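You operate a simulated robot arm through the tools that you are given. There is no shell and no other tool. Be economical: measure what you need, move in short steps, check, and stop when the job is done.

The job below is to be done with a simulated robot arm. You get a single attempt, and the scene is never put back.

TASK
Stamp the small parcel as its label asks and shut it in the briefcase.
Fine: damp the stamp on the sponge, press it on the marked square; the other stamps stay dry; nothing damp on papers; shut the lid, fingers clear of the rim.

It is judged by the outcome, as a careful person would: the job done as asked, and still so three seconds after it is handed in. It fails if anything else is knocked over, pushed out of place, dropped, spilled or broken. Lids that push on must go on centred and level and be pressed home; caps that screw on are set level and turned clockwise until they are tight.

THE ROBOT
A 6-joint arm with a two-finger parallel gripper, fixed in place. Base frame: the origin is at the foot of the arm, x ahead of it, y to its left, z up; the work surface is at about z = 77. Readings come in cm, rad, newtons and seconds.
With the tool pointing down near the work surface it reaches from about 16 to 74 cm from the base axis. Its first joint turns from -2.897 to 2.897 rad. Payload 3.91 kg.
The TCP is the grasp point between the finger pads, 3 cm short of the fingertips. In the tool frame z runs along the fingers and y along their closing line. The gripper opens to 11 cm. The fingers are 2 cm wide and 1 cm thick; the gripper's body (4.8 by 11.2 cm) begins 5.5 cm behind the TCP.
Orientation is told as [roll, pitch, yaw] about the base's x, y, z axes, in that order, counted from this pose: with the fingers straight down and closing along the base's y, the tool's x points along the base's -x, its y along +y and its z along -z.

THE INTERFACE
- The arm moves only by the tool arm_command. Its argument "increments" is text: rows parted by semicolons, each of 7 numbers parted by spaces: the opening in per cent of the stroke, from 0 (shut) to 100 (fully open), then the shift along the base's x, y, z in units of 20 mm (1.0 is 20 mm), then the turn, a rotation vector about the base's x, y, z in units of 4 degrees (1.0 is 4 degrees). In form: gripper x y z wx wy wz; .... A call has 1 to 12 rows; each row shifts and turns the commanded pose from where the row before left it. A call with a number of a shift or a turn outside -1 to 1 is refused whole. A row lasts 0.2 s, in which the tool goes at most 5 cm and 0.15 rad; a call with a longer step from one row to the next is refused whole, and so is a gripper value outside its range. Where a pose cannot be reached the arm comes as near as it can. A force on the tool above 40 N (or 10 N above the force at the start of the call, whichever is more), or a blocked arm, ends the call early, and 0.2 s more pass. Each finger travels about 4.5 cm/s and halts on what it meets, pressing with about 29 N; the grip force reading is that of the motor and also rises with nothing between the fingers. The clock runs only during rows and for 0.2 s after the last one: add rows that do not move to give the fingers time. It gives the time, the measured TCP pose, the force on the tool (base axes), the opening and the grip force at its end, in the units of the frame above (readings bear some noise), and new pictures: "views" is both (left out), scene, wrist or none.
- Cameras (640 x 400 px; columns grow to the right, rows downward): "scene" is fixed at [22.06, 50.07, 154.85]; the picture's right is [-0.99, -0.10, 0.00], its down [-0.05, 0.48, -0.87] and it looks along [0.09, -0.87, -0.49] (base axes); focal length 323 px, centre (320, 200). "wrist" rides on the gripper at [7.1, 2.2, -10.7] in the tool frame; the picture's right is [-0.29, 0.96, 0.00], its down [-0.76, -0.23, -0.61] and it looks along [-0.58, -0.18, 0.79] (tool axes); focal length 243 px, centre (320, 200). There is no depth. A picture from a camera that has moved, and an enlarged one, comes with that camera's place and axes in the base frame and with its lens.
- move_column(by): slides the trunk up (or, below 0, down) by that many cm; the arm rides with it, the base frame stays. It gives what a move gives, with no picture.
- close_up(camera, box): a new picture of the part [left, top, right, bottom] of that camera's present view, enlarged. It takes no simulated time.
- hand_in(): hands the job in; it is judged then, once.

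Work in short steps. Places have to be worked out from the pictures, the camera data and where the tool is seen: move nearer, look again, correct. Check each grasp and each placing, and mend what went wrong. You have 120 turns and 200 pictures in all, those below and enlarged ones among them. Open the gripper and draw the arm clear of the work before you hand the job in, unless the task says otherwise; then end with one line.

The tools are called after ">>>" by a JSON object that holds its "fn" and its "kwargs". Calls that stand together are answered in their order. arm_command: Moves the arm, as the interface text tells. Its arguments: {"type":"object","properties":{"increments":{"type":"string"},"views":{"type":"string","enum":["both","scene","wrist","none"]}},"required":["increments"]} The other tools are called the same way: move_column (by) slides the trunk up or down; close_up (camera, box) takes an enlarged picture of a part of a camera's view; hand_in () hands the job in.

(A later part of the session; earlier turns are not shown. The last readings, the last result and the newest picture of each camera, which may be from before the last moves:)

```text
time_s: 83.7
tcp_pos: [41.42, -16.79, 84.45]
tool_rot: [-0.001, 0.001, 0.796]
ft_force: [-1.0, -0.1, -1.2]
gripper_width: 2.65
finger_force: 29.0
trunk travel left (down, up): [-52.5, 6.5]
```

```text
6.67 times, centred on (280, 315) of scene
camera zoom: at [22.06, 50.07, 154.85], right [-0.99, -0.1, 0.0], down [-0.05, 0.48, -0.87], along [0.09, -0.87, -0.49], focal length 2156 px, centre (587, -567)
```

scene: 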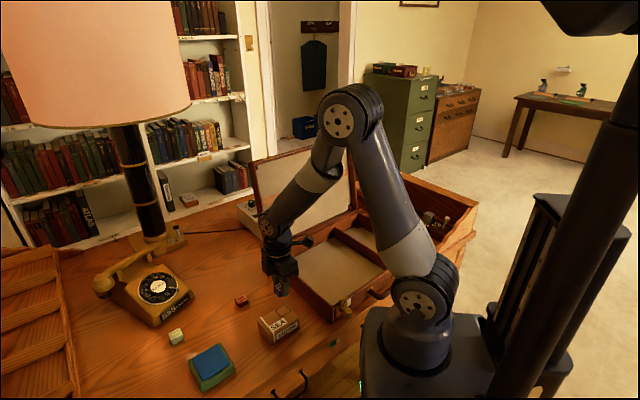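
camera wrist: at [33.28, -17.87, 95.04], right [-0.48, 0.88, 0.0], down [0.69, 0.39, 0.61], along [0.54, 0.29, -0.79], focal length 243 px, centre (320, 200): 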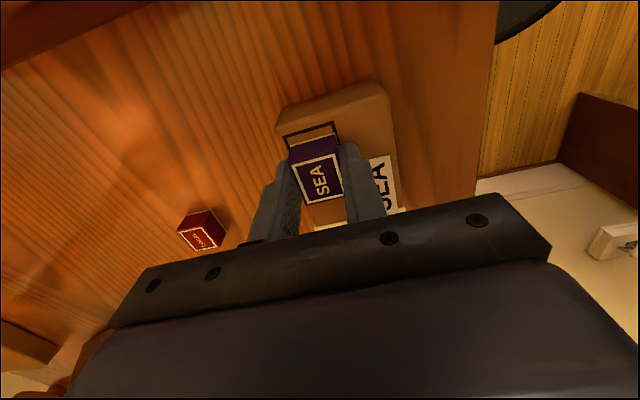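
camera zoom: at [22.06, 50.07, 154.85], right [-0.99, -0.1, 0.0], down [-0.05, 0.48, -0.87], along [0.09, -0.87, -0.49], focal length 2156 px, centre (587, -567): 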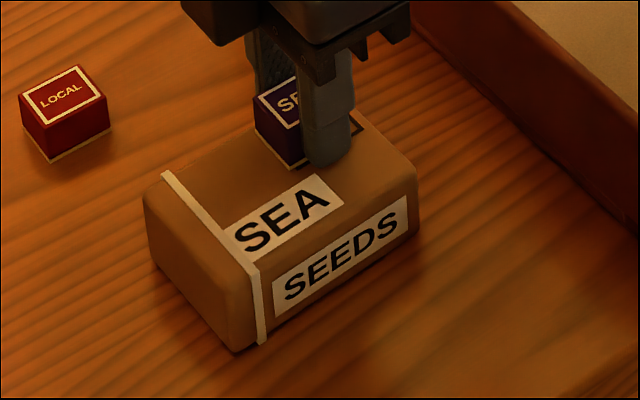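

Gripped low. Now I rock 16° over the right fingertip's outer edge, which should prise the whole stamp face off.

>>> {"fn": "arm_command", "kwargs": {"increments": "0 -0.08 0.077 0.025 -0.697 -0.717 0;0 -0.083 0.081 0.06 -0.697 -0.717 0;0 -0.087 0.084 0.055 -0.697 -0.717 0;0 -0.089 0.087 0.045 -0.697 -0.717 0;0 0 0 0 0 0 0", "views": "none"}}

>>> {"fn": "close_up", "kwargs": {"camera": "wrist", "box": [240, 60, 400, 220]}}

>>> {"fn": "close_up", "kwargs": {"camera": "scene", "box": [245, 285, 315, 345]}}

```text
time_s: 84.9
tcp_pos: [40.84, -16.12, 84.8]
tool_rot: [-0.281, -0.001, 0.795]
ft_force: [-0.4, -2.7, 3.3]
gripper_width: 2.64
finger_force: 29.2
trunk travel left (down, up): [-52.5, 6.5]
```

```text
2.50 times, centred on (320, 140) of wrist
camera zoom: at [32.21, -17.74, 94.36], right [-0.45, 0.85, -0.26], down [0.57, 0.5, 0.65], along [0.69, 0.14, -0.71], focal length 606 px, centre (320, 350)
```

zoom: 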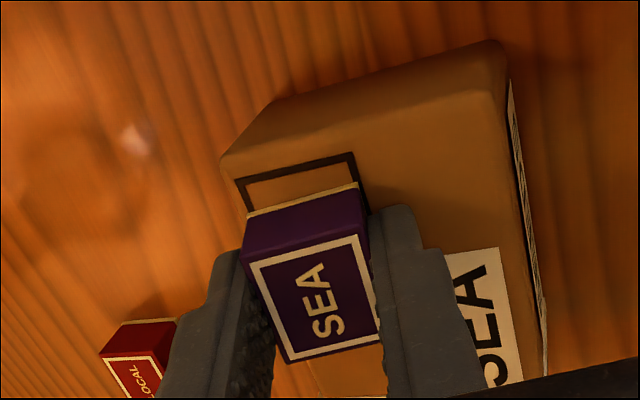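

```text
6.67 times, centred on (280, 315) of scene
camera zoom: at [22.06, 50.07, 154.85], right [-0.99, -0.1, 0.0], down [-0.05, 0.48, -0.87], along [0.09, -0.87, -0.49], focal length 2156 px, centre (587, -567)
```

zoom: 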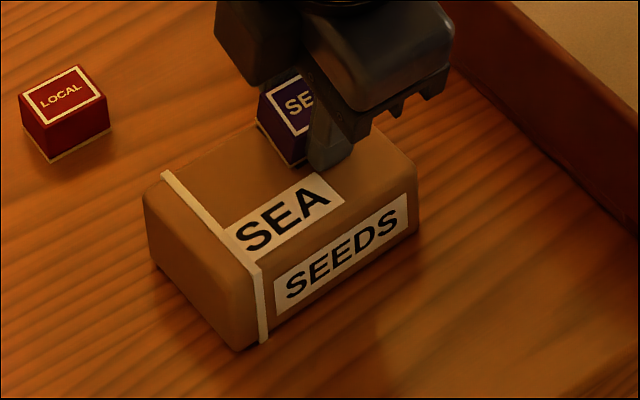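

Only 3 N on the fingertip, the parcel may be tipping with it. I press down more in this tilt to force the separation.

>>> {"fn": "arm_command", "kwargs": {"increments": "0 0 0 -0.06 0 0 0;0 0 0 -0.06 0 0 0;0 0 0 -0.04 0 0 0;0 0 0 0 0 0 0", "views": "none"}}

>>> {"fn": "close_up", "kwargs": {"camera": "wrist", "box": [240, 60, 400, 220]}}

>>> {"fn": "close_up", "kwargs": {"camera": "scene", "box": [260, 290, 300, 325]}}

```text
time_s: 85.7
tcp_pos: [40.83, -16.21, 84.63]
tool_rot: [-0.288, -0.003, 0.795]
ft_force: [-8.1, 3.9, 27.5]
gripper_width: 2.66
finger_force: 29.3
trunk travel left (down, up): [-52.5, 6.5]
stopped in row 3: the force on the tool passed its limit (the readings are from after the stop); the commanded pose is now the measured one
```

```text
2.50 times, centred on (320, 140) of wrist
camera zoom: at [32.18, -17.72, 94.27], right [-0.45, 0.85, -0.27], down [0.57, 0.51, 0.65], along [0.69, 0.14, -0.71], focal length 606 px, centre (320, 350)
```

zoom: 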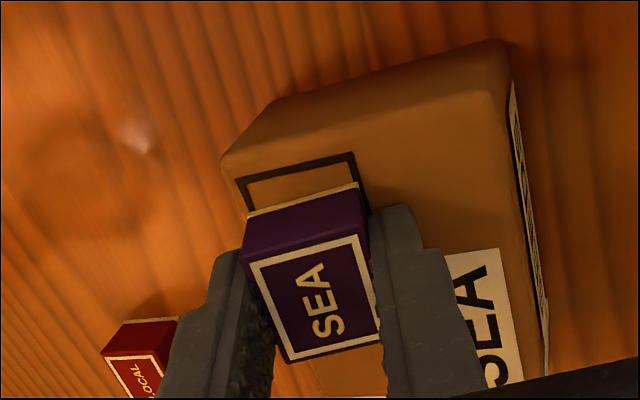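

```text
11.43 times, centred on (280, 308) of scene
camera zoom: at [22.06, 50.07, 154.85], right [-0.99, -0.1, 0.0], down [-0.05, 0.48, -0.87], along [0.09, -0.87, -0.49], focal length 3696 px, centre (777, -1029)
```

zoom: 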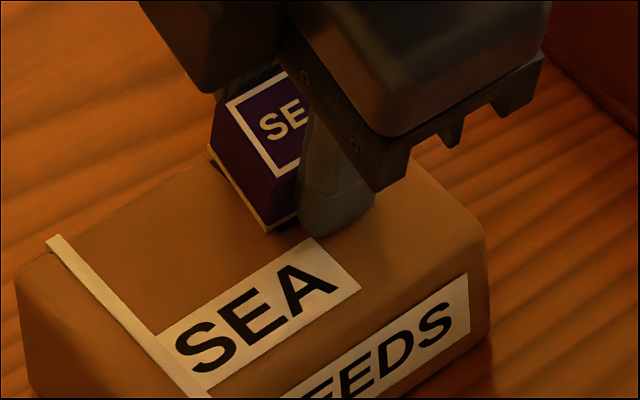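

27 N on the fingertip and the stamp shows a gap beneath. I lift from this tilt.

>>> {"fn": "arm_command", "kwargs": {"increments": "0 -0.01 0.01 0.01 -0.3 -0.3 0;0 0 0 0.12 0 0 0;0 0 0 0.2 0 0 0;0 0 0 0.2 0 0 0;0 0 0 0.2 0 0 0;0 0 0 0 0 0 0", "views": "none"}}

>>> {"fn": "close_up", "kwargs": {"camera": "scene", "box": [245, 285, 315, 345]}}

```text
time_s: 87.1
tcp_pos: [40.92, -16.24, 85.88]
tool_rot: [-0.313, -0.004, 0.795]
ft_force: [0.2, 0.3, -2.1]
gripper_width: 2.66
finger_force: 29.2
trunk travel left (down, up): [-52.5, 6.5]
```

```text
6.67 times, centred on (280, 315) of scene
camera zoom: at [22.06, 50.07, 154.85], right [-0.99, -0.1, 0.0], down [-0.05, 0.48, -0.87], along [0.09, -0.87, -0.49], focal length 2156 px, centre (587, -567)
```

zoom: 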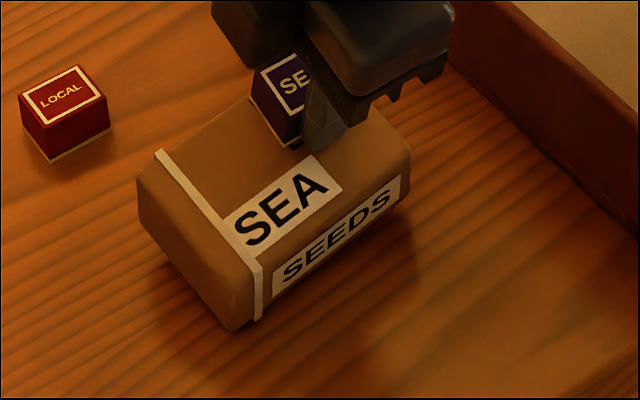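

Still held, so the tack reaches a little distance. New plan: set it down, release, and use the gripper tilted: one finger against the parcel's right side, the other against the stamp's top-left edge, tipping the stamp off its sticky face onto its side. First level and set down.

>>> {"fn": "arm_command", "kwargs": {"increments": "0 0.05 -0.055 0 0.7 0.714 0;0 0.05 -0.055 0 0.7 0.714 0;0 0.05 -0.055 0 0.7 0.714 0;0 0.05 -0.055 0 0.7 0.714 0;0 0.05 -0.055 0 0.34 0.34 0;0 0 0 -0.35 0 0 0;0 0 0 -0.2 0 0 0;0 0 0 -0.05 0 0 0;0 0 0 0 0 0 0", "views": "none"}}

```text
time_s: 89.1
tcp_pos: [41.5, -16.85, 84.72]
tool_rot: [0.002, -0.004, 0.793]
ft_force: [-0.3, 0.1, -1.6]
gripper_width: 2.66
finger_force: 29.2
trunk travel left (down, up): [-52.5, 6.5]
```

>>> {"fn": "arm_command", "kwargs": {"increments": "0 0 0 -0.08 0 0 0;0 0 0 -0.06 0 0 0;0 0 0 0 0 0 0;50 0 0 0 0 0 0;50 0 0 0 0 0 0;50 0 0 0 0 0 0;50 0 0 0.5 0 0 0;50 0 0 1 0 0 0;50 0 0 1 0 0 0;80 0 0 1 0 0 0;80 0 0 0.5 0 0 0;80 0 0 0 0 0 0", "views": "wrist"}}

>>> {"fn": "close_up", "kwargs": {"camera": "wrist", "box": [260, 60, 400, 180]}}

>>> {"fn": "close_up", "kwargs": {"camera": "scene", "box": [245, 285, 315, 345]}}

```text
time_s: 91.7
tcp_pos: [41.5, -16.79, 92.47]
tool_rot: [0.0, -0.005, 0.794]
ft_force: [0.2, 0.9, 0.6]
gripper_width: 8.8
finger_force: 0.1
trunk travel left (down, up): [-52.5, 6.5]
camera wrist: at [34.86, -20.4, 103.13], right [-0.48, 0.88, 0.0], down [0.7, 0.38, 0.61], along [0.54, 0.29, -0.79], focal length 243 px, centre (320, 200)
```

wrist: 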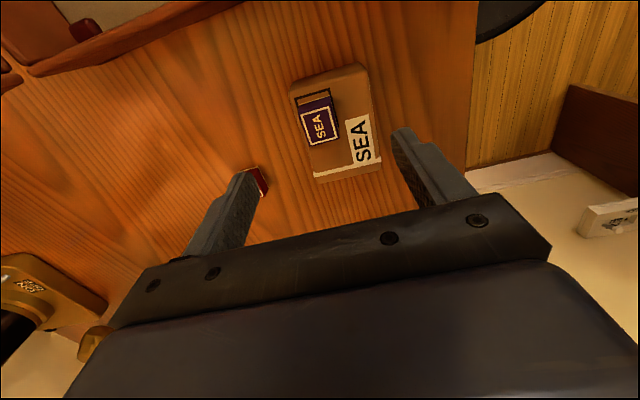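

```text
3.33 times, centred on (330, 120) of wrist
camera zoom: at [34.86, -20.4, 103.13], right [-0.48, 0.88, 0.0], down [0.7, 0.38, 0.61], along [0.54, 0.29, -0.79], focal length 809 px, centre (287, 467)
```

zoom: 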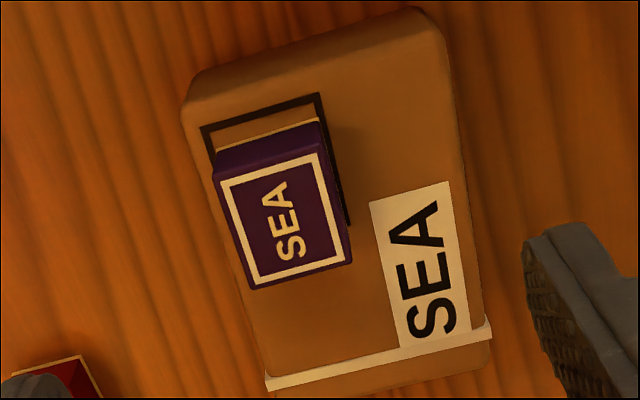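

```text
6.67 times, centred on (280, 315) of scene
camera zoom: at [22.06, 50.07, 154.85], right [-0.99, -0.1, 0.0], down [-0.05, 0.48, -0.87], along [0.09, -0.87, -0.49], focal length 2156 px, centre (587, -567)
```

zoom: 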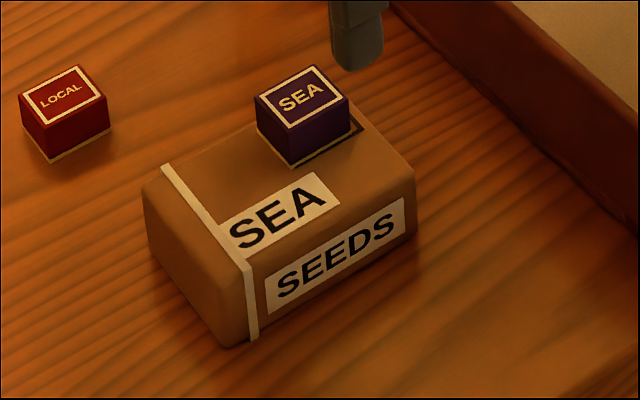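

The view is clear: stamp centre ≈(41.4,-16.9), parcel right side 4.5 cm to its right. I tilt 16° up here and move to the straddling position at (39.9,-15.4).

>>> {"fn": "arm_command", "kwargs": {"increments": "82 -0.2 0.18 0 -0.701 -0.713 0;82 -0.2 0.18 0 -0.701 -0.713 0;82 -0.2 0.18 0 -0.701 -0.713 0;82 -0.22 0.17 0 -0.701 -0.713 0;82 0 0 -0.5 0 0 0;82 0 0 -0.5 0 0 0;82 0 0 -0.5 0 0 0;82 0 0 -0.5 0 0 0;82 0 0 0 0 0 0", "views": "wrist"}}

>>> {"fn": "close_up", "kwargs": {"camera": "scene", "box": [235, 265, 325, 345]}}

```text
time_s: 93.7
tcp_pos: [39.61, -15.44, 88.46]
tool_rot: [-0.28, -0.003, 0.796]
ft_force: [-0.7, -1.4, -0.2]
gripper_width: 9.01
finger_force: 0.1
trunk travel left (down, up): [-52.5, 6.5]
camera wrist: at [31.25, -17.0, 98.11], right [-0.45, 0.85, -0.26], down [0.57, 0.5, 0.65], along [0.69, 0.14, -0.71], focal length 243 px, centre (320, 200)
```

wrist: 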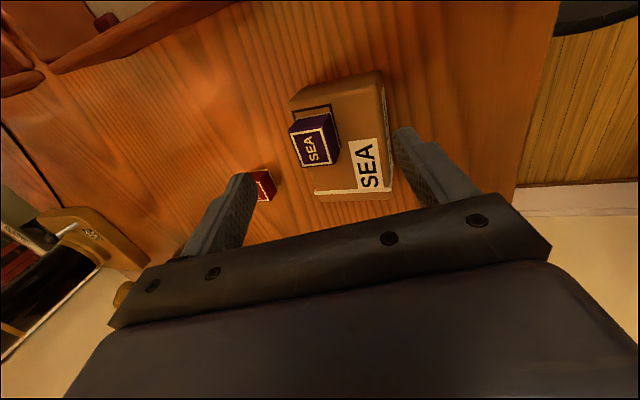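

```text
5.00 times, centred on (280, 305) of scene
camera zoom: at [22.06, 50.07, 154.85], right [-0.99, -0.1, 0.0], down [-0.05, 0.48, -0.87], along [0.09, -0.87, -0.49], focal length 1617 px, centre (520, -325)
```

zoom: 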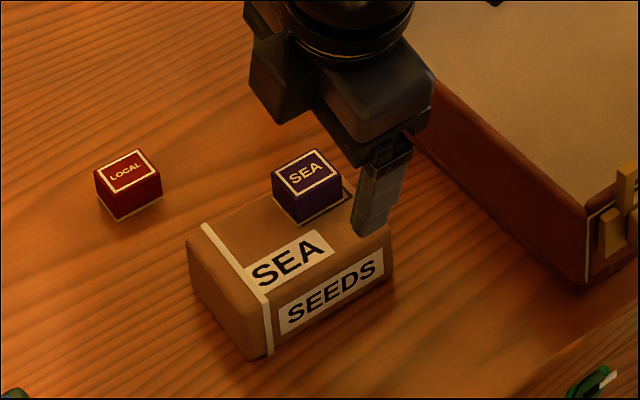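

Straddling looks right. I descend to z≈84 with small correction and look.

>>> {"fn": "arm_command", "kwargs": {"increments": "82 0.11 0.03 -0.5 0 0 0;82 0 0 -0.5 0 0 0;82 0 0 -0.5 0 0 0;82 0 0 -0.4 0 0 0;82 0 0 -0.3 0 0 0;82 0 0 0 0 0 0", "views": "none"}}

>>> {"fn": "close_up", "kwargs": {"camera": "scene", "box": [235, 275, 315, 345]}}

>>> {"fn": "close_up", "kwargs": {"camera": "wrist", "box": [210, 40, 450, 220]}}

```text
time_s: 95.1
tcp_pos: [40.11, -15.38, 84.09]
tool_rot: [-0.28, -0.004, 0.795]
ft_force: [0.0, 0.1, 0.1]
gripper_width: 9.04
finger_force: 0.2
trunk travel left (down, up): [-52.5, 6.5]
```

```text
5.71 times, centred on (275, 310) of scene
camera zoom: at [22.06, 50.07, 154.85], right [-0.99, -0.1, 0.0], down [-0.05, 0.48, -0.87], along [0.09, -0.87, -0.49], focal length 1848 px, centre (577, -429)
```

zoom: 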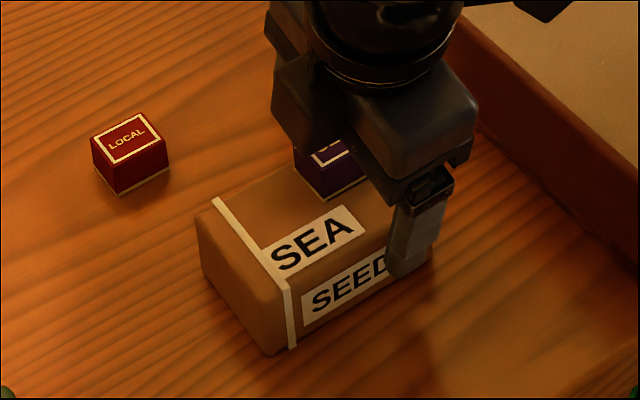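

```text
2.22 times, centred on (330, 130) of wrist
camera zoom: at [31.43, -16.93, 93.65], right [-0.45, 0.85, -0.26], down [0.57, 0.5, 0.65], along [0.69, 0.14, -0.71], focal length 539 px, centre (298, 356)
```

zoom: 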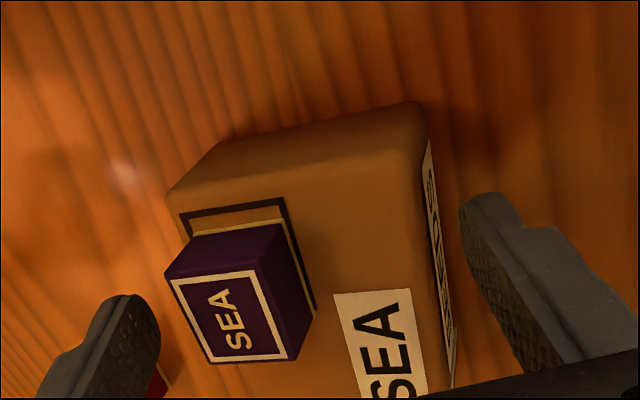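

Left finger is beside the stamp, right finger beside the parcel. I close in stages to contact.

>>> {"fn": "arm_command", "kwargs": {"increments": "70 0 0 0 0 0 0;64 0 0 0 0 0 0;60 0 0 0 0 0 0;57 0 0 0 0 0 0;57 0 0 0 0 0 0", "views": "none"}}

>>> {"fn": "close_up", "kwargs": {"camera": "wrist", "box": [210, 40, 450, 220]}}

>>> {"fn": "close_up", "kwargs": {"camera": "scene", "box": [235, 275, 315, 345]}}

```text
time_s: 96.3
tcp_pos: [40.08, -15.38, 83.98]
tool_rot: [-0.278, -0.003, 0.797]
ft_force: [-1.5, 1.2, 2.2]
gripper_width: 6.61
finger_force: 3.8
trunk travel left (down, up): [-52.5, 6.5]
```

```text
2.22 times, centred on (330, 130) of wrist
camera zoom: at [31.41, -16.91, 93.68], right [-0.45, 0.85, -0.26], down [0.57, 0.5, 0.65], along [0.69, 0.14, -0.71], focal length 539 px, centre (298, 356)
```

zoom: 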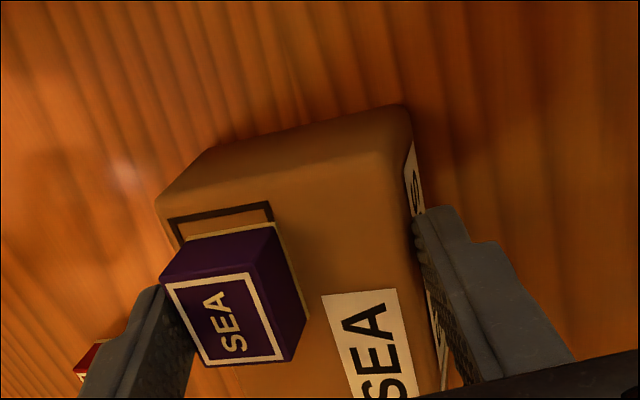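

```text
5.71 times, centred on (275, 310) of scene
camera zoom: at [22.06, 50.07, 154.85], right [-0.99, -0.1, 0.0], down [-0.05, 0.48, -0.87], along [0.09, -0.87, -0.49], focal length 1848 px, centre (577, -429)
```

zoom: 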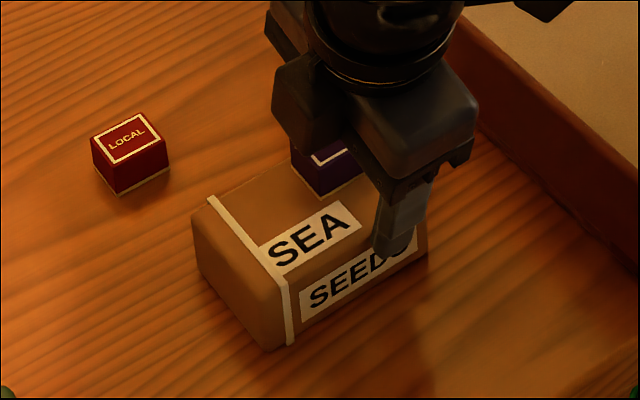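

Both contacts made exactly as computed (6.61 cm). I now squeeze progressively.

>>> {"fn": "arm_command", "kwargs": {"increments": "54 0 0 0 0 0 0;51 0 0 0 0 0 0;48 0 0 0 0 0 0;48 0 0 0 0 0 0", "views": "none"}}

>>> {"fn": "close_up", "kwargs": {"camera": "wrist", "box": [210, 40, 450, 220]}}

```text
time_s: 97.3
tcp_pos: [40.04, -15.32, 84.15]
tool_rot: [-0.28, -0.004, 0.795]
ft_force: [-2.7, 2.7, 3.6]
gripper_width: 5.96
finger_force: 7.1
trunk travel left (down, up): [-52.5, 6.5]
```

```text
2.22 times, centred on (330, 130) of wrist
camera zoom: at [31.4, -16.9, 93.69], right [-0.45, 0.85, -0.26], down [0.57, 0.5, 0.65], along [0.69, 0.14, -0.71], focal length 539 px, centre (298, 356)
```

zoom: 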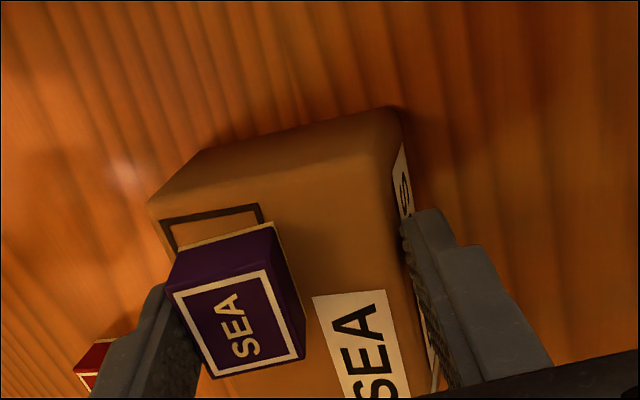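

The stamp is tipping at only 7 N. I continue closing.

>>> {"fn": "arm_command", "kwargs": {"increments": "46 0 0 0 0 0 0;44 0 0 0 0 0 0;42 0 0 0 0 0 0;40 0 0 0 0 0 0;40 0 0 0 0 0 0", "views": "none"}}

>>> {"fn": "close_up", "kwargs": {"camera": "wrist", "box": [210, 40, 450, 220]}}

>>> {"fn": "close_up", "kwargs": {"camera": "scene", "box": [235, 275, 315, 345]}}

```text
time_s: 98.5
tcp_pos: [40.02, -15.38, 84.03]
tool_rot: [-0.28, -0.003, 0.795]
ft_force: [-2.1, 1.2, 2.9]
gripper_width: 5.76
finger_force: 13.7
trunk travel left (down, up): [-52.5, 6.5]
```

```text
2.22 times, centred on (330, 130) of wrist
camera zoom: at [31.41, -16.91, 93.68], right [-0.45, 0.85, -0.26], down [0.57, 0.5, 0.65], along [0.69, 0.14, -0.71], focal length 539 px, centre (298, 356)
```

zoom: 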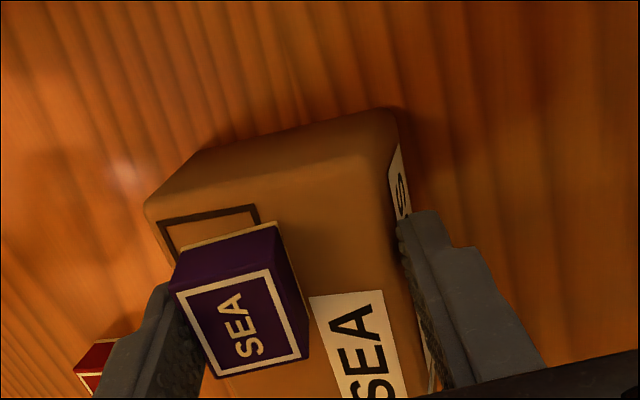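

```text
5.71 times, centred on (275, 310) of scene
camera zoom: at [22.06, 50.07, 154.85], right [-0.99, -0.1, 0.0], down [-0.05, 0.48, -0.87], along [0.09, -0.87, -0.49], focal length 1848 px, centre (577, -429)
```

zoom: 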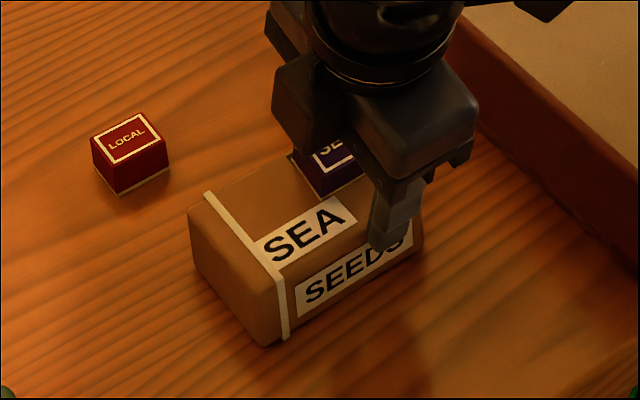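

The stamp leans flush on the finger pad (16°). I continue to close with more force.

>>> {"fn": "arm_command", "kwargs": {"increments": "36 0 0 0 0 0 0;32 0 0 0 0 0 0;28 0 0 0 0 0 0;28 0 0 0 0 0 0;28 0 0 0 0 0 0", "views": "none"}}

>>> {"fn": "close_up", "kwargs": {"camera": "wrist", "box": [210, 40, 450, 220]}}

>>> {"fn": "close_up", "kwargs": {"camera": "scene", "box": [235, 275, 315, 345]}}

```text
time_s: 99.7
tcp_pos: [40.01, -15.28, 84.04]
tool_rot: [-0.279, -0.003, 0.796]
ft_force: [-2.5, 2.9, 5.8]
gripper_width: 5.19
finger_force: 21.2
trunk travel left (down, up): [-52.5, 6.5]
```

```text
2.22 times, centred on (330, 130) of wrist
camera zoom: at [31.39, -16.9, 93.69], right [-0.45, 0.85, -0.26], down [0.57, 0.5, 0.65], along [0.69, 0.14, -0.71], focal length 539 px, centre (298, 356)
```

zoom: 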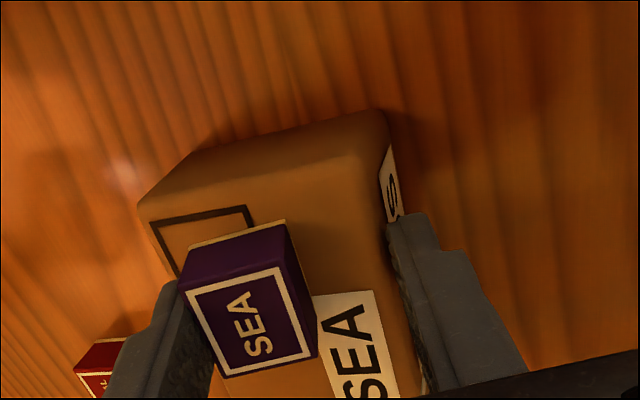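

```text
5.71 times, centred on (275, 310) of scene
camera zoom: at [22.06, 50.07, 154.85], right [-0.99, -0.1, 0.0], down [-0.05, 0.48, -0.87], along [0.09, -0.87, -0.49], focal length 1848 px, centre (577, -429)
```

zoom: 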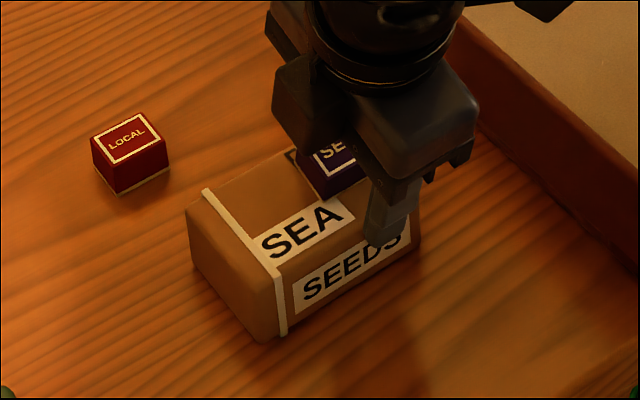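

It's sliding right across the parcel top, off the square. I keep closing.

>>> {"fn": "arm_command", "kwargs": {"increments": "22 0 0 0 0 0 0;18 0 0 0 0 0 0;14 0 0 0 0 0 0;14 0 0 0 0 0 0;14 0 0 0 0 0 0", "views": "none"}}

>>> {"fn": "close_up", "kwargs": {"camera": "wrist", "box": [210, 40, 450, 220]}}

>>> {"fn": "close_up", "kwargs": {"camera": "scene", "box": [235, 275, 315, 345]}}

```text
time_s: 100.9
tcp_pos: [39.95, -15.3, 84.09]
tool_rot: [-0.28, -0.001, 0.797]
ft_force: [-2.9, 3.5, 7.8]
gripper_width: 4.88
finger_force: 29.2
trunk travel left (down, up): [-52.5, 6.5]
```

```text
2.22 times, centred on (330, 130) of wrist
camera zoom: at [31.37, -16.89, 93.7], right [-0.45, 0.85, -0.26], down [0.57, 0.5, 0.65], along [0.69, 0.14, -0.71], focal length 539 px, centre (298, 356)
```

zoom: 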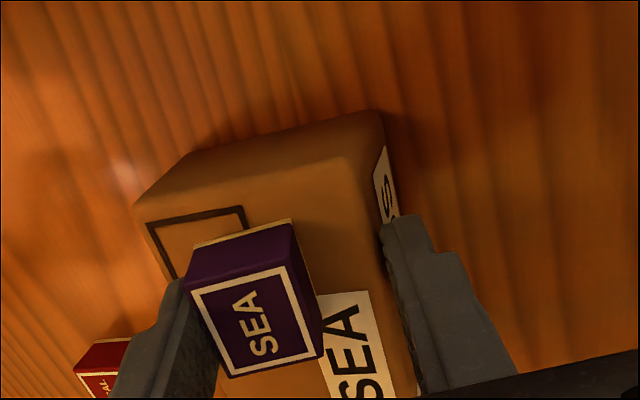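

```text
5.71 times, centred on (275, 310) of scene
camera zoom: at [22.06, 50.07, 154.85], right [-0.99, -0.1, 0.0], down [-0.05, 0.48, -0.87], along [0.09, -0.87, -0.49], focal length 1848 px, centre (577, -429)
```

zoom: 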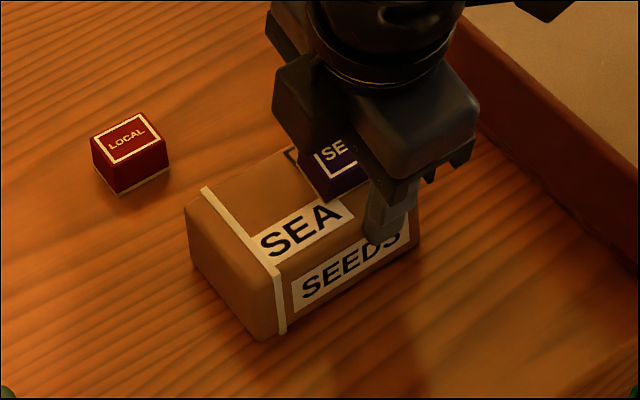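

At full squeeze it leans on its right edge. Now I keep the left finger pushing the stamp's top over by moving the tool right while opening the other finger away.

>>> {"fn": "arm_command", "kwargs": {"increments": "48 -0.16 0.157 0.03 0 0 0;52 -0.168 0.165 0.05 0 0 0;56 -0.168 0.165 0.05 0 0 0;60 -0.168 0.165 0.05 0 0 0;64 -0.168 0.165 0.05 0 0 0;68 -0.168 0.165 0.05 0 0 0;68 0 0 0 0 0 0", "views": "none"}}

>>> {"fn": "close_up", "kwargs": {"camera": "wrist", "box": [210, 40, 450, 220]}}

>>> {"fn": "close_up", "kwargs": {"camera": "scene", "box": [235, 275, 315, 345]}}

```text
time_s: 102.5
tcp_pos: [38.03, -13.43, 84.72]
tool_rot: [-0.276, -0.004, 0.795]
ft_force: [0.6, -0.6, 0.1]
gripper_width: 7.51
finger_force: 0.1
trunk travel left (down, up): [-52.5, 6.5]
```

```text
2.22 times, centred on (330, 130) of wrist
camera zoom: at [29.36, -14.91, 94.29], right [-0.45, 0.85, -0.26], down [0.57, 0.5, 0.65], along [0.69, 0.14, -0.71], focal length 539 px, centre (298, 356)
```

zoom: 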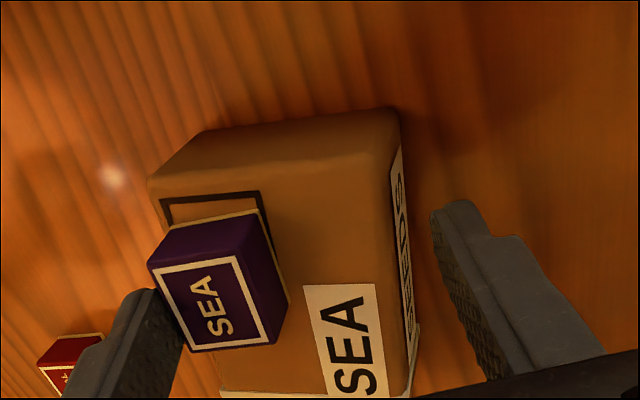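

```text
5.71 times, centred on (275, 310) of scene
camera zoom: at [22.06, 50.07, 154.85], right [-0.99, -0.1, 0.0], down [-0.05, 0.48, -0.87], along [0.09, -0.87, -0.49], focal length 1848 px, centre (577, -429)
```

zoom: 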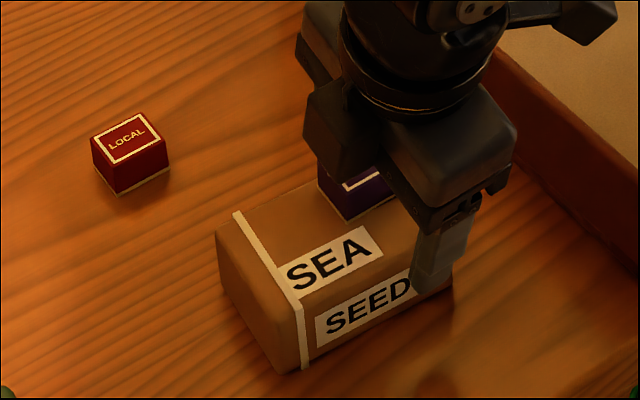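

After release the stamp sprang back to its spot in the square, so something elastic holds it there. I go back over it, level, and will try a large twist (48°) as a release.

>>> {"fn": "arm_command", "kwargs": {"increments": "68 0 0 1 0 0 0;68 0 0 1 0 0 0;68 0 0 1 0 0 0;68 0.18 -0.275 0 0.701 0.713 0;68 0.18 -0.275 0 0.701 0.713 0;68 0.18 -0.275 0 0.701 0.713 0;68 0.18 -0.275 0 0.701 0.713 0;68 0 0 0 0 0 0", "views": "none"}}

>>> {"fn": "close_up", "kwargs": {"camera": "wrist", "box": [240, 60, 400, 200]}}

```text
time_s: 104.3
tcp_pos: [39.37, -15.63, 90.57]
tool_rot: [0.0, -0.003, 0.794]
ft_force: [-0.1, 0.4, 0.3]
gripper_width: 7.48
finger_force: 0.0
trunk travel left (down, up): [-52.5, 6.5]
```

```text
2.86 times, centred on (320, 130) of wrist
camera zoom: at [32.93, -19.19, 101.23], right [-0.48, 0.88, 0.0], down [0.7, 0.38, 0.61], along [0.54, 0.29, -0.79], focal length 693 px, centre (320, 400)
```

zoom: 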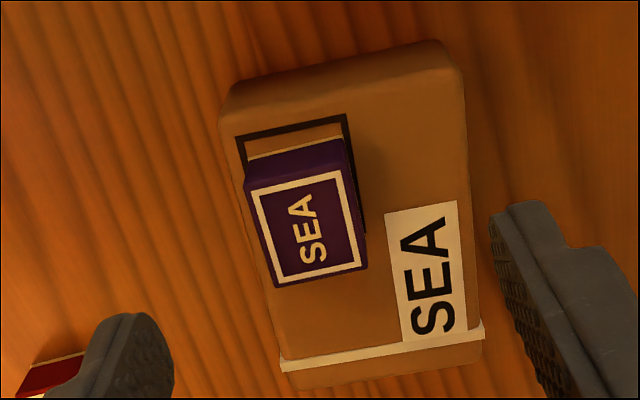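

Stamp centre ≈(39.65,-16.0). I centre, grip high, bear lightly and twist 48°.

>>> {"fn": "arm_command", "kwargs": {"increments": "55 0.14 -0.18 -0.6 0 0 0;55 0 0 -0.8 0 0 0;55 0 0 -0.8 0 0 0;55 0 0 -0.5 0 0 0;55 0 0 0 0 0 0;0 0 0 0 0 0 0;0 0 0 0 0 0 0;0 0 0 0 0 0 0;0 0 0 0 0 0 0;0 0 0 0 0 0 0", "views": "none"}}

>>> {"fn": "arm_command", "kwargs": {"increments": "0 0 0 -0.05 0 0 1;0 0 0 0 0 0 1;0 0 0 0 0 0 1;0 0 0 0 0 0 1;0 0 0 0 0 0 1;0 0 0 0 0 0 1;0 0 0 0 0 0 1;0 0 0 0 0 0 1;0 0 0 0 0 0 1;0 0 0 0 0 0 1;0 0 0 0 0 0 1;0 0 0 0 0 0 1", "views": "none"}}

>>> {"fn": "arm_command", "kwargs": {"increments": "0 0 0 0.1 0 0 0;0 0 0 0.2 0 0 0;0 0 0 0.3 0 0 0;0 0 0 0.3 0 0 0;0 0 0 0 0 0 0", "views": "none"}}

>>> {"fn": "close_up", "kwargs": {"camera": "scene", "box": [245, 285, 315, 345]}}

```text
time_s: 106.5
tcp_pos: [39.72, -15.86, 85.12]
tool_rot: [0.0, -0.004, 0.794]
ft_force: [0.6, 0.5, 0.0]
gripper_width: 2.63
finger_force: 29.0
trunk travel left (down, up): [-52.5, 6.5]
```

```text
time_s: 109.1
tcp_pos: [39.73, -15.82, 85.32]
tool_rot: [0.001, -0.003, 1.634]
ft_force: [1.2, -0.1, -1.3]
gripper_width: 2.66
finger_force: 29.4
trunk travel left (down, up): [-52.5, 6.5]
```

```text
time_s: 110.3
tcp_pos: [39.86, -15.94, 86.93]
tool_rot: [0.0, -0.002, 1.632]
ft_force: [0.2, 0.5, -2.2]
gripper_width: 2.66
finger_force: 29.2
trunk travel left (down, up): [-52.5, 6.5]
```

```text
6.67 times, centred on (280, 315) of scene
camera zoom: at [22.06, 50.07, 154.85], right [-0.99, -0.1, 0.0], down [-0.05, 0.48, -0.87], along [0.09, -0.87, -0.49], focal length 2156 px, centre (587, -567)
```

zoom: 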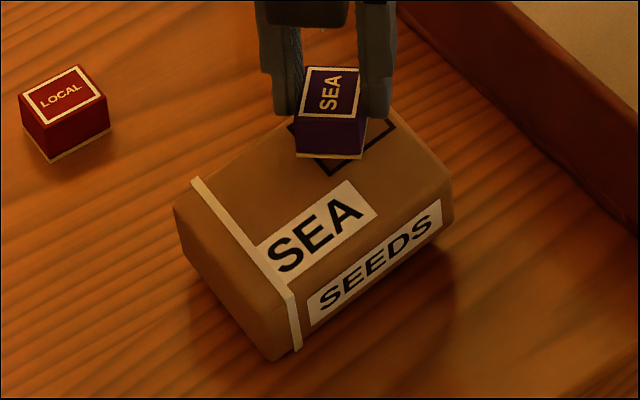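

Still attached, like a ball joint. I twist back, bear down lightly, then try a much larger rock outward (36°), where the arm has room.

>>> {"fn": "arm_command", "kwargs": {"increments": "0 0 0 -0.3 0 0 -1;0 0 0 -0.3 0 0 -1;0 0 0 -0.1 0 0 -1;0 0 0 -0.05 0 0 -1;0 0 0 0 0 0 -1;0 0 0 0 0 0 -1;0 0 0 0 0 0 -1;0 0 0 0 0 0 -1;0 0 0 0 0 0 -1;0 0 0 0 0 0 -1;0 0 0 0 0 0 -1;0 0 0 0 0 0 -1", "views": "none"}}

>>> {"fn": "arm_command", "kwargs": {"increments": "0 0 0 -0.05 0 0 0;0 0 0 -0.05 0 0 0;0 0 0 0 0 0 0", "views": "none"}}

```text
time_s: 112.9
tcp_pos: [39.71, -15.89, 85.52]
tool_rot: [0.0, -0.004, 0.793]
ft_force: [0.2, -0.2, -2.5]
gripper_width: 2.68
finger_force: 29.1
trunk travel left (down, up): [-52.5, 6.5]
```

```text
time_s: 113.7
tcp_pos: [39.75, -15.85, 85.33]
tool_rot: [-0.001, -0.004, 0.792]
ft_force: [0.0, -0.3, -1.6]
gripper_width: 2.66
finger_force: 28.3
trunk travel left (down, up): [-52.5, 6.5]
```

>>> {"fn": "arm_command", "kwargs": {"increments": "0 0 0 -0.06 0 0 0;0 0 0 -0.06 0 0 0;0 0 0 -0.03 0 0 0;0 0 0 0 0 0 0", "views": "none"}}

>>> {"fn": "arm_command", "kwargs": {"increments": "0 0.1 -0.098 0.03 0.701 0.713 0;0 0.101 -0.1 0.025 0.701 0.713 0;0 0.102 -0.1 0.018 0.701 0.713 0;0 0.103 -0.101 0.01 0.701 0.713 0;0 0.103 -0.102 0 0.701 0.713 0;0 0.103 -0.102 -0.01 0.701 0.713 0;0 0.102 -0.1 -0.02 0.701 0.713 0;0 0.102 -0.1 -0.03 0.701 0.713 0;0 0.1 -0.098 -0.04 0.701 0.713 0;0 0 0 0 0 0 0", "views": "none"}}

>>> {"fn": "close_up", "kwargs": {"camera": "scene", "box": [245, 285, 315, 345]}}

```text
time_s: 114.7
tcp_pos: [39.75, -15.96, 85.18]
tool_rot: [-0.002, -0.002, 0.793]
ft_force: [-3.1, -0.6, 22.3]
gripper_width: 2.66
finger_force: 28.6
trunk travel left (down, up): [-52.5, 6.5]
```

```text
time_s: 116.9
tcp_pos: [41.43, -17.66, 85.0]
tool_rot: [0.627, -0.003, 0.793]
ft_force: [-0.1, 3.3, 23.3]
gripper_width: 2.66
finger_force: 29.4
trunk travel left (down, up): [-52.5, 6.5]
```

```text
6.67 times, centred on (280, 315) of scene
camera zoom: at [22.06, 50.07, 154.85], right [-0.99, -0.1, 0.0], down [-0.05, 0.48, -0.87], along [0.09, -0.87, -0.49], focal length 2156 px, centre (587, -567)
```

zoom: 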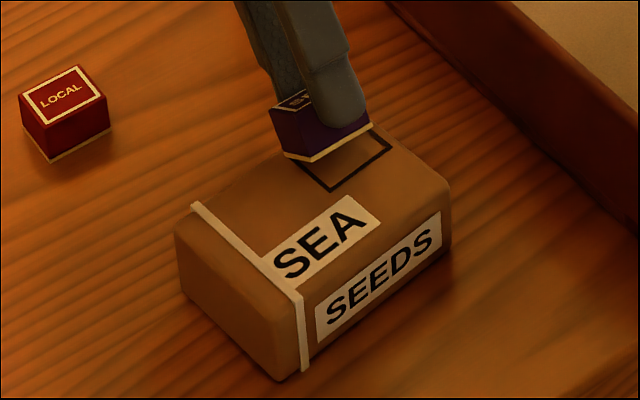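

The stamp is tilted 36° with the square fully exposed. I lift from here.

>>> {"fn": "arm_command", "kwargs": {"increments": "0 0.05 -0.05 0.2 0 0 0;0 0.05 -0.05 0.3 0 0 0;0 0 0 0.3 0 0 0;0 0 0 0.3 0 0 0;0 0 0 0.3 0 0 0;0 0 0 0 0 0 0", "views": "none"}}

>>> {"fn": "close_up", "kwargs": {"camera": "scene", "box": [245, 285, 315, 345]}}

```text
time_s: 118.3
tcp_pos: [41.75, -17.94, 87.6]
tool_rot: [0.627, -0.003, 0.792]
ft_force: [-0.3, -0.4, -2.7]
gripper_width: 2.65
finger_force: 29.4
trunk travel left (down, up): [-52.5, 6.5]
```

```text
6.67 times, centred on (280, 315) of scene
camera zoom: at [22.06, 50.07, 154.85], right [-0.99, -0.1, 0.0], down [-0.05, 0.48, -0.87], along [0.09, -0.87, -0.49], focal length 2156 px, centre (587, -567)
```

zoom: 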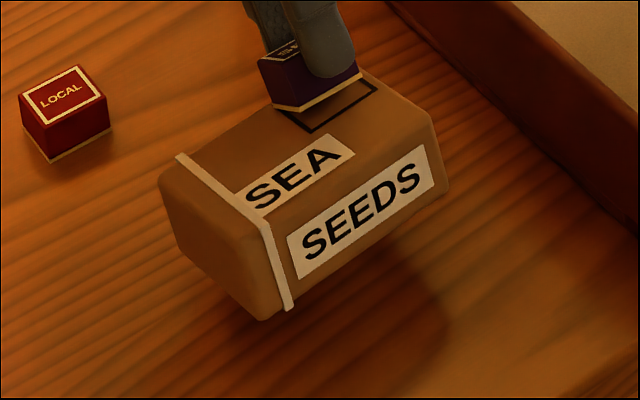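

Now it makes sense: these are gummed postage stamps — damped and pressed, the stamp is meant to stick to the parcel. So it must simply stay in the square. I level it and set the parcel down again.

>>> {"fn": "arm_command", "kwargs": {"increments": "0 -0.1 0.098 0 -0.701 -0.713 0;0 -0.1 0.098 0 -0.701 -0.713 0;0 -0.1 0.098 0 -0.701 -0.713 0;0 -0.1 0.098 0 -0.701 -0.713 0;0 -0.1 0.098 0 -0.701 -0.713 0;0 -0.1 0.098 0 -0.701 -0.713 0;0 -0.1 0.098 0 -0.701 -0.713 0;0 -0.1 0.098 0 -0.701 -0.713 0;0 -0.1 0.098 0 -0.701 -0.713 0;0 0 0 -0.4 0 0 0;0 0 0 -0.3 0 0 0;0 0 0 0 0 0 0", "views": "none"}}

>>> {"fn": "arm_command", "kwargs": {"increments": "0 0 0 -0.2 0 0 0;0 0 0 -0.1 0 0 0;0 0 0 -0.06 0 0 0;0 0 0 -0.05 0 0 0;0 0 0 0 0 0 0", "views": "none"}}

```text
time_s: 120.9
tcp_pos: [39.99, -16.28, 86.42]
tool_rot: [-0.001, -0.002, 0.794]
ft_force: [-0.9, -1.2, -1.4]
gripper_width: 2.65
finger_force: 29.0
trunk travel left (down, up): [-52.5, 6.5]
```

```text
time_s: 122.1
tcp_pos: [39.9, -16.09, 85.57]
tool_rot: [-0.001, -0.004, 0.794]
ft_force: [0.6, -0.1, -2.8]
gripper_width: 2.66
finger_force: 29.0
trunk travel left (down, up): [-52.5, 6.5]
```

Nearly down; I lower to bearing, press it home gently, open, rise and look.

>>> {"fn": "arm_command", "kwargs": {"increments": "0 0 0 -0.12 0 0 0;0 0 0 -0.06 0 0 0;0 0 0 -0.05 0 0 0;0 0 0 0 0 0 0;60 0 0 0 0 0 0;60 0 0 0 0 0 0;60 0 0 0 0 0 0;60 0 0 0.6 0 0 0;60 0 0 1 0 0 0;90 0 0 1 0 0 0;90 0 0 1 0 0 0;90 0 0 0 0 0 0", "views": "none"}}

>>> {"fn": "close_up", "kwargs": {"camera": "wrist", "box": [240, 50, 400, 190]}}

```text
time_s: 124.7
tcp_pos: [40.06, -16.12, 92.3]
tool_rot: [0.0, -0.002, 0.795]
ft_force: [0.7, -0.6, -0.3]
gripper_width: 9.9
finger_force: 0.1
trunk travel left (down, up): [-52.5, 6.5]
```

```text
2.86 times, centred on (320, 120) of wrist
camera zoom: at [33.44, -19.65, 102.95], right [-0.48, 0.88, 0.0], down [0.7, 0.38, 0.61], along [0.54, 0.29, -0.79], focal length 693 px, centre (320, 429)
```

zoom: 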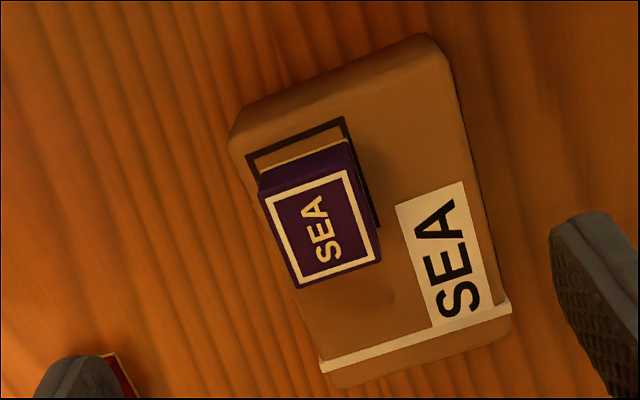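

The stamp sits inside the marked square. Parcel centre ≈(40.1,-13.9), turned ≈50°. I move over it, lower and grip the parcel by its long sides.

>>> {"fn": "arm_command", "kwargs": {"increments": "90 0.02 0.56 0 0 0 0.55;90 0.02 0.56 -0.4 0 0 0.55;90 0 0 -0.9 0 0 0;90 0 0 -1 0 0 0;90 0 0 -1 0 0 0;90 0 0 -1 0 0 0;90 0 0 -0.8 0 0 0;90 0 0 -0.4 0 0 0;90 0 0 0 0 0 0", "views": "none"}}

>>> {"fn": "close_up", "kwargs": {"camera": "wrist", "box": [200, 50, 440, 230]}}

```text
time_s: 126.7
tcp_pos: [39.93, -13.88, 81.34]
tool_rot: [-0.001, -0.005, 0.871]
ft_force: [0.6, 0.5, -0.5]
gripper_width: 9.91
finger_force: 0.1
trunk travel left (down, up): [-52.5, 6.5]
```

```text
2.22 times, centred on (320, 140) of wrist
camera zoom: at [33.67, -17.98, 91.93], right [-0.55, 0.84, 0.0], down [0.66, 0.43, 0.61], along [0.51, 0.33, -0.79], focal length 539 px, centre (320, 333)
```

zoom: 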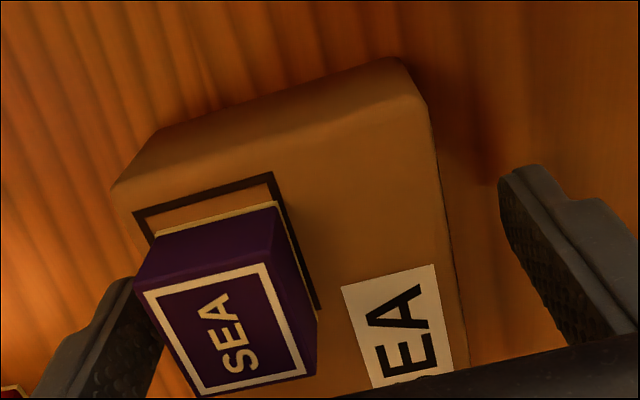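

Parcel lies a bit left of the finger midline; I shift 0.5 cm and close.

>>> {"fn": "arm_command", "kwargs": {"increments": "90 0.19 -0.16 0 0 0 0;75 0 0 0 0 0 0;65 0 0 0 0 0 0;55 0 0 0 0 0 0;40 0 0 0 0 0 0;20 0 0 0 0 0 0;0 0 0 0 0 0 0;0 0 0 0 0 0 0;0 0 0 0 0 0 0", "views": "none"}}

>>> {"fn": "arm_command", "kwargs": {"increments": "0 0 0 0.3 0 0 0;0 0 0 0.5 0 0 0;0 0 0 0.8 0 0 0;0 0 0 1 0 0 0;0 0 0 1 0 0 0;0 0 0 1 0 0 0;0 0 0 1 0 0 0;0 0 0 1 0 0 0;0 0 0 1 0 0 0;0 0 0 0 0 0 0"}}

```text
time_s: 128.7
tcp_pos: [40.43, -14.08, 81.36]
tool_rot: [0.0, -0.004, 0.872]
ft_force: [-1.7, 1.1, 0.1]
gripper_width: 6.96
finger_force: 29.1
trunk travel left (down, up): [-52.5, 6.5]
```

```text
time_s: 130.9
tcp_pos: [40.48, -14.29, 96.51]
tool_rot: [0.0, -0.004, 0.871]
ft_force: [-0.7, 0.2, -3.0]
gripper_width: 6.98
finger_force: 29.3
trunk travel left (down, up): [-52.5, 6.5]
camera wrist: at [34.19, -18.34, 107.14], right [-0.55, 0.84, 0.0], down [0.66, 0.43, 0.61], along [0.51, 0.33, -0.79], focal length 243 px, centre (320, 200)
```

scene: 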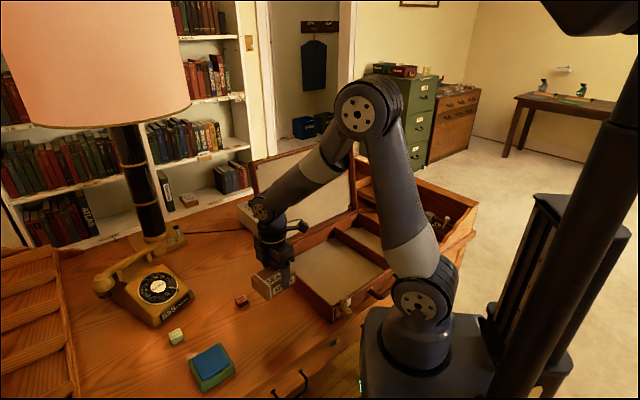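
wrist: 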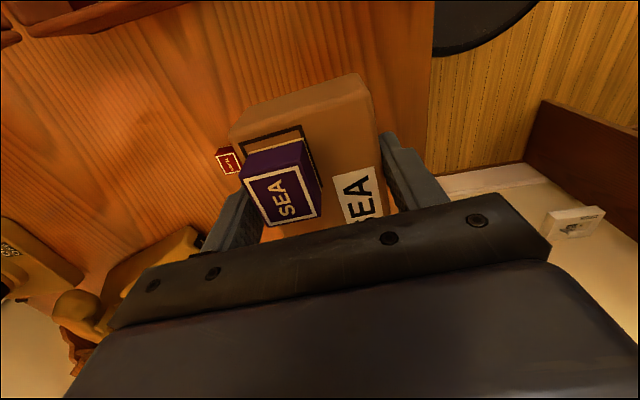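

Parcel is held well. I carry it at this height to above the large compartment and look.

>>> {"fn": "arm_command", "kwargs": {"increments": "0 -0.69 -0.95 0 0 0 0;0 -0.69 -0.95 0 0 0 0;0 -0.69 -0.95 0 0 0 0;0 -0.69 -0.95 0 0 0 0;0 -0.69 -0.95 0 0 0 0;0 -0.69 -0.95 0 0 0 0;0 -0.69 -0.95 0 0 0 0;0 -0.69 -0.95 0 0 0 0;0 -0.6 -0.9 0 0 0 0;0 0 0 0 0 0 0"}}

>>> {"fn": "close_up", "kwargs": {"camera": "scene", "box": [220, 120, 440, 330]}}

```text
time_s: 133.1
tcp_pos: [28.07, -31.36, 96.48]
tool_rot: [0.001, -0.004, 0.873]
ft_force: [-0.5, -0.2, -1.9]
gripper_width: 6.97
finger_force: 29.1
trunk travel left (down, up): [-52.5, 6.5]
camera wrist: at [21.85, -35.38, 107.1], right [-0.55, 0.84, 0.0], down [0.66, 0.43, 0.61], along [0.51, 0.33, -0.79], focal length 243 px, centre (320, 200)
```

scene: 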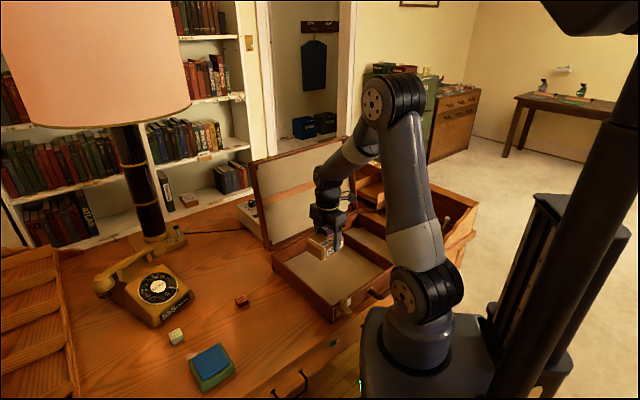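
wrist: 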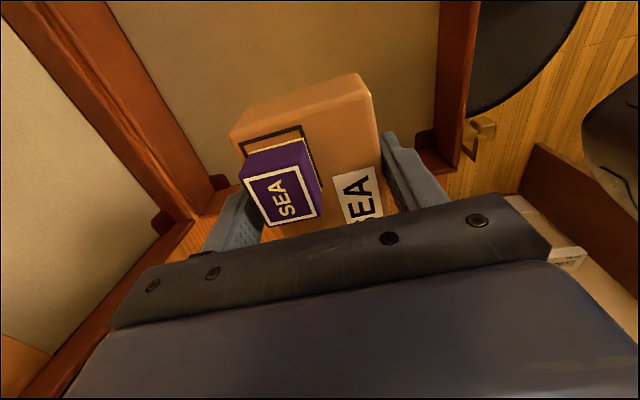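

```text
1.90 times, centred on (330, 225) of scene
camera zoom: at [22.06, 50.07, 154.85], right [-0.99, -0.1, 0.0], down [-0.05, 0.48, -0.87], along [0.09, -0.87, -0.49], focal length 616 px, centre (301, 152)
```

zoom: 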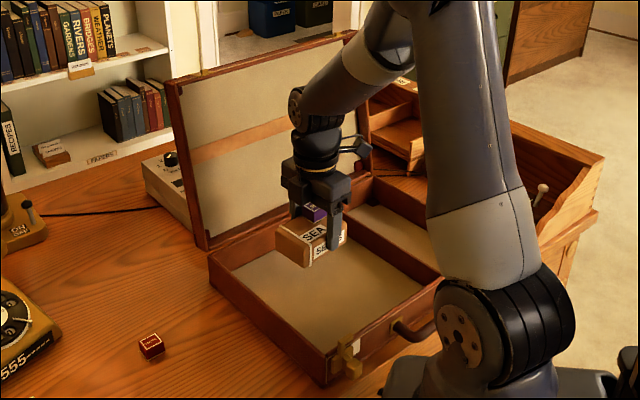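

The compartment spans roughly from (33,-28) to 25 cm further along; I shift to its middle (24.5,-37) and lower toward the floor.

>>> {"fn": "arm_command", "kwargs": {"increments": "0 -0.6 -0.95 0 0 0 0;0 -0.6 -0.95 0 0 0 0;0 -0.6 -0.95 0 0 0 0;0 0 0 -0.8 0 0 0;0 0 0 -1 0 0 0;0 0 0 -1 0 0 0;0 0 0 -1 0 0 0;0 0 0 -1 0 0 0;0 0 0 -0.6 0 0 0;0 0 0 0 0 0 0", "views": "scene"}}

>>> {"fn": "close_up", "kwargs": {"camera": "scene", "box": [250, 170, 410, 330]}}

```text
time_s: 135.3
tcp_pos: [24.59, -36.92, 85.63]
tool_rot: [0.0, -0.003, 0.871]
ft_force: [-0.4, 0.9, -2.6]
gripper_width: 6.96
finger_force: 29.1
trunk travel left (down, up): [-52.5, 6.5]
```

scene: 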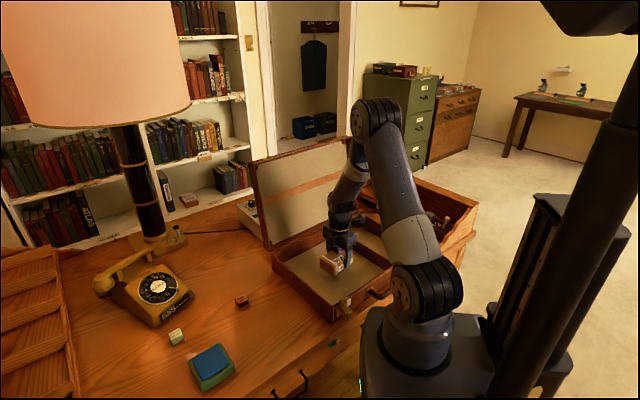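

```text
2.50 times, centred on (330, 250) of scene
camera zoom: at [22.06, 50.07, 154.85], right [-0.99, -0.1, 0.0], down [-0.05, 0.48, -0.87], along [0.09, -0.87, -0.49], focal length 808 px, centre (295, 75)
```

zoom: 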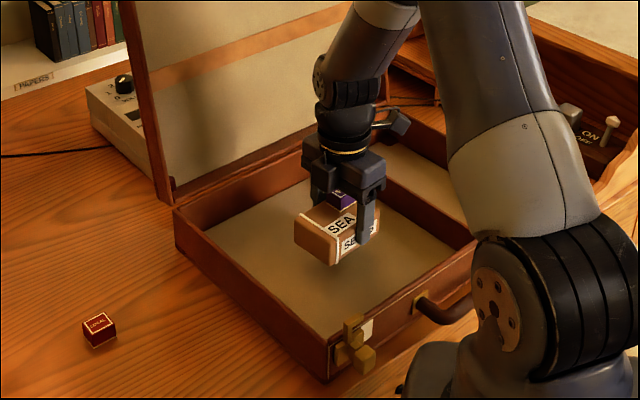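

Parcel is well inside the compartment. I lower to contact.

>>> {"fn": "arm_command", "kwargs": {"increments": "0 0 0 -0.5 0 0 0;0 0 0 -0.3 0 0 0;0 0 0 -0.2 0 0 0;0 0 0 -0.15 0 0 0;0 0 0 -0.15 0 0 0;0 0 0 -0.1 0 0 0;0 0 0 -0.1 0 0 0;0 0 0 -0.1 0 0 0;0 0 0 0 0 0 0", "views": "none"}}

```text
time_s: 137.3
tcp_pos: [24.66, -36.96, 82.44]
tool_rot: [0.001, -0.004, 0.87]
ft_force: [-0.3, 0.1, -2.7]
gripper_width: 7.0
finger_force: 29.4
trunk travel left (down, up): [-52.5, 6.5]
```

>>> {"fn": "arm_command", "kwargs": {"increments": "0 0 0 -0.1 0 0 0;0 0 0 -0.1 0 0 0;0 0 0 -0.08 0 0 0;0 0 0 0 0 0 0", "views": "none"}}

```text
time_s: 138.3
tcp_pos: [24.56, -36.92, 82.12]
tool_rot: [-0.005, -0.003, 0.87]
ft_force: [-0.1, 1.0, 23.0]
gripper_width: 7.0
finger_force: 29.6
trunk travel left (down, up): [-52.5, 6.5]
```

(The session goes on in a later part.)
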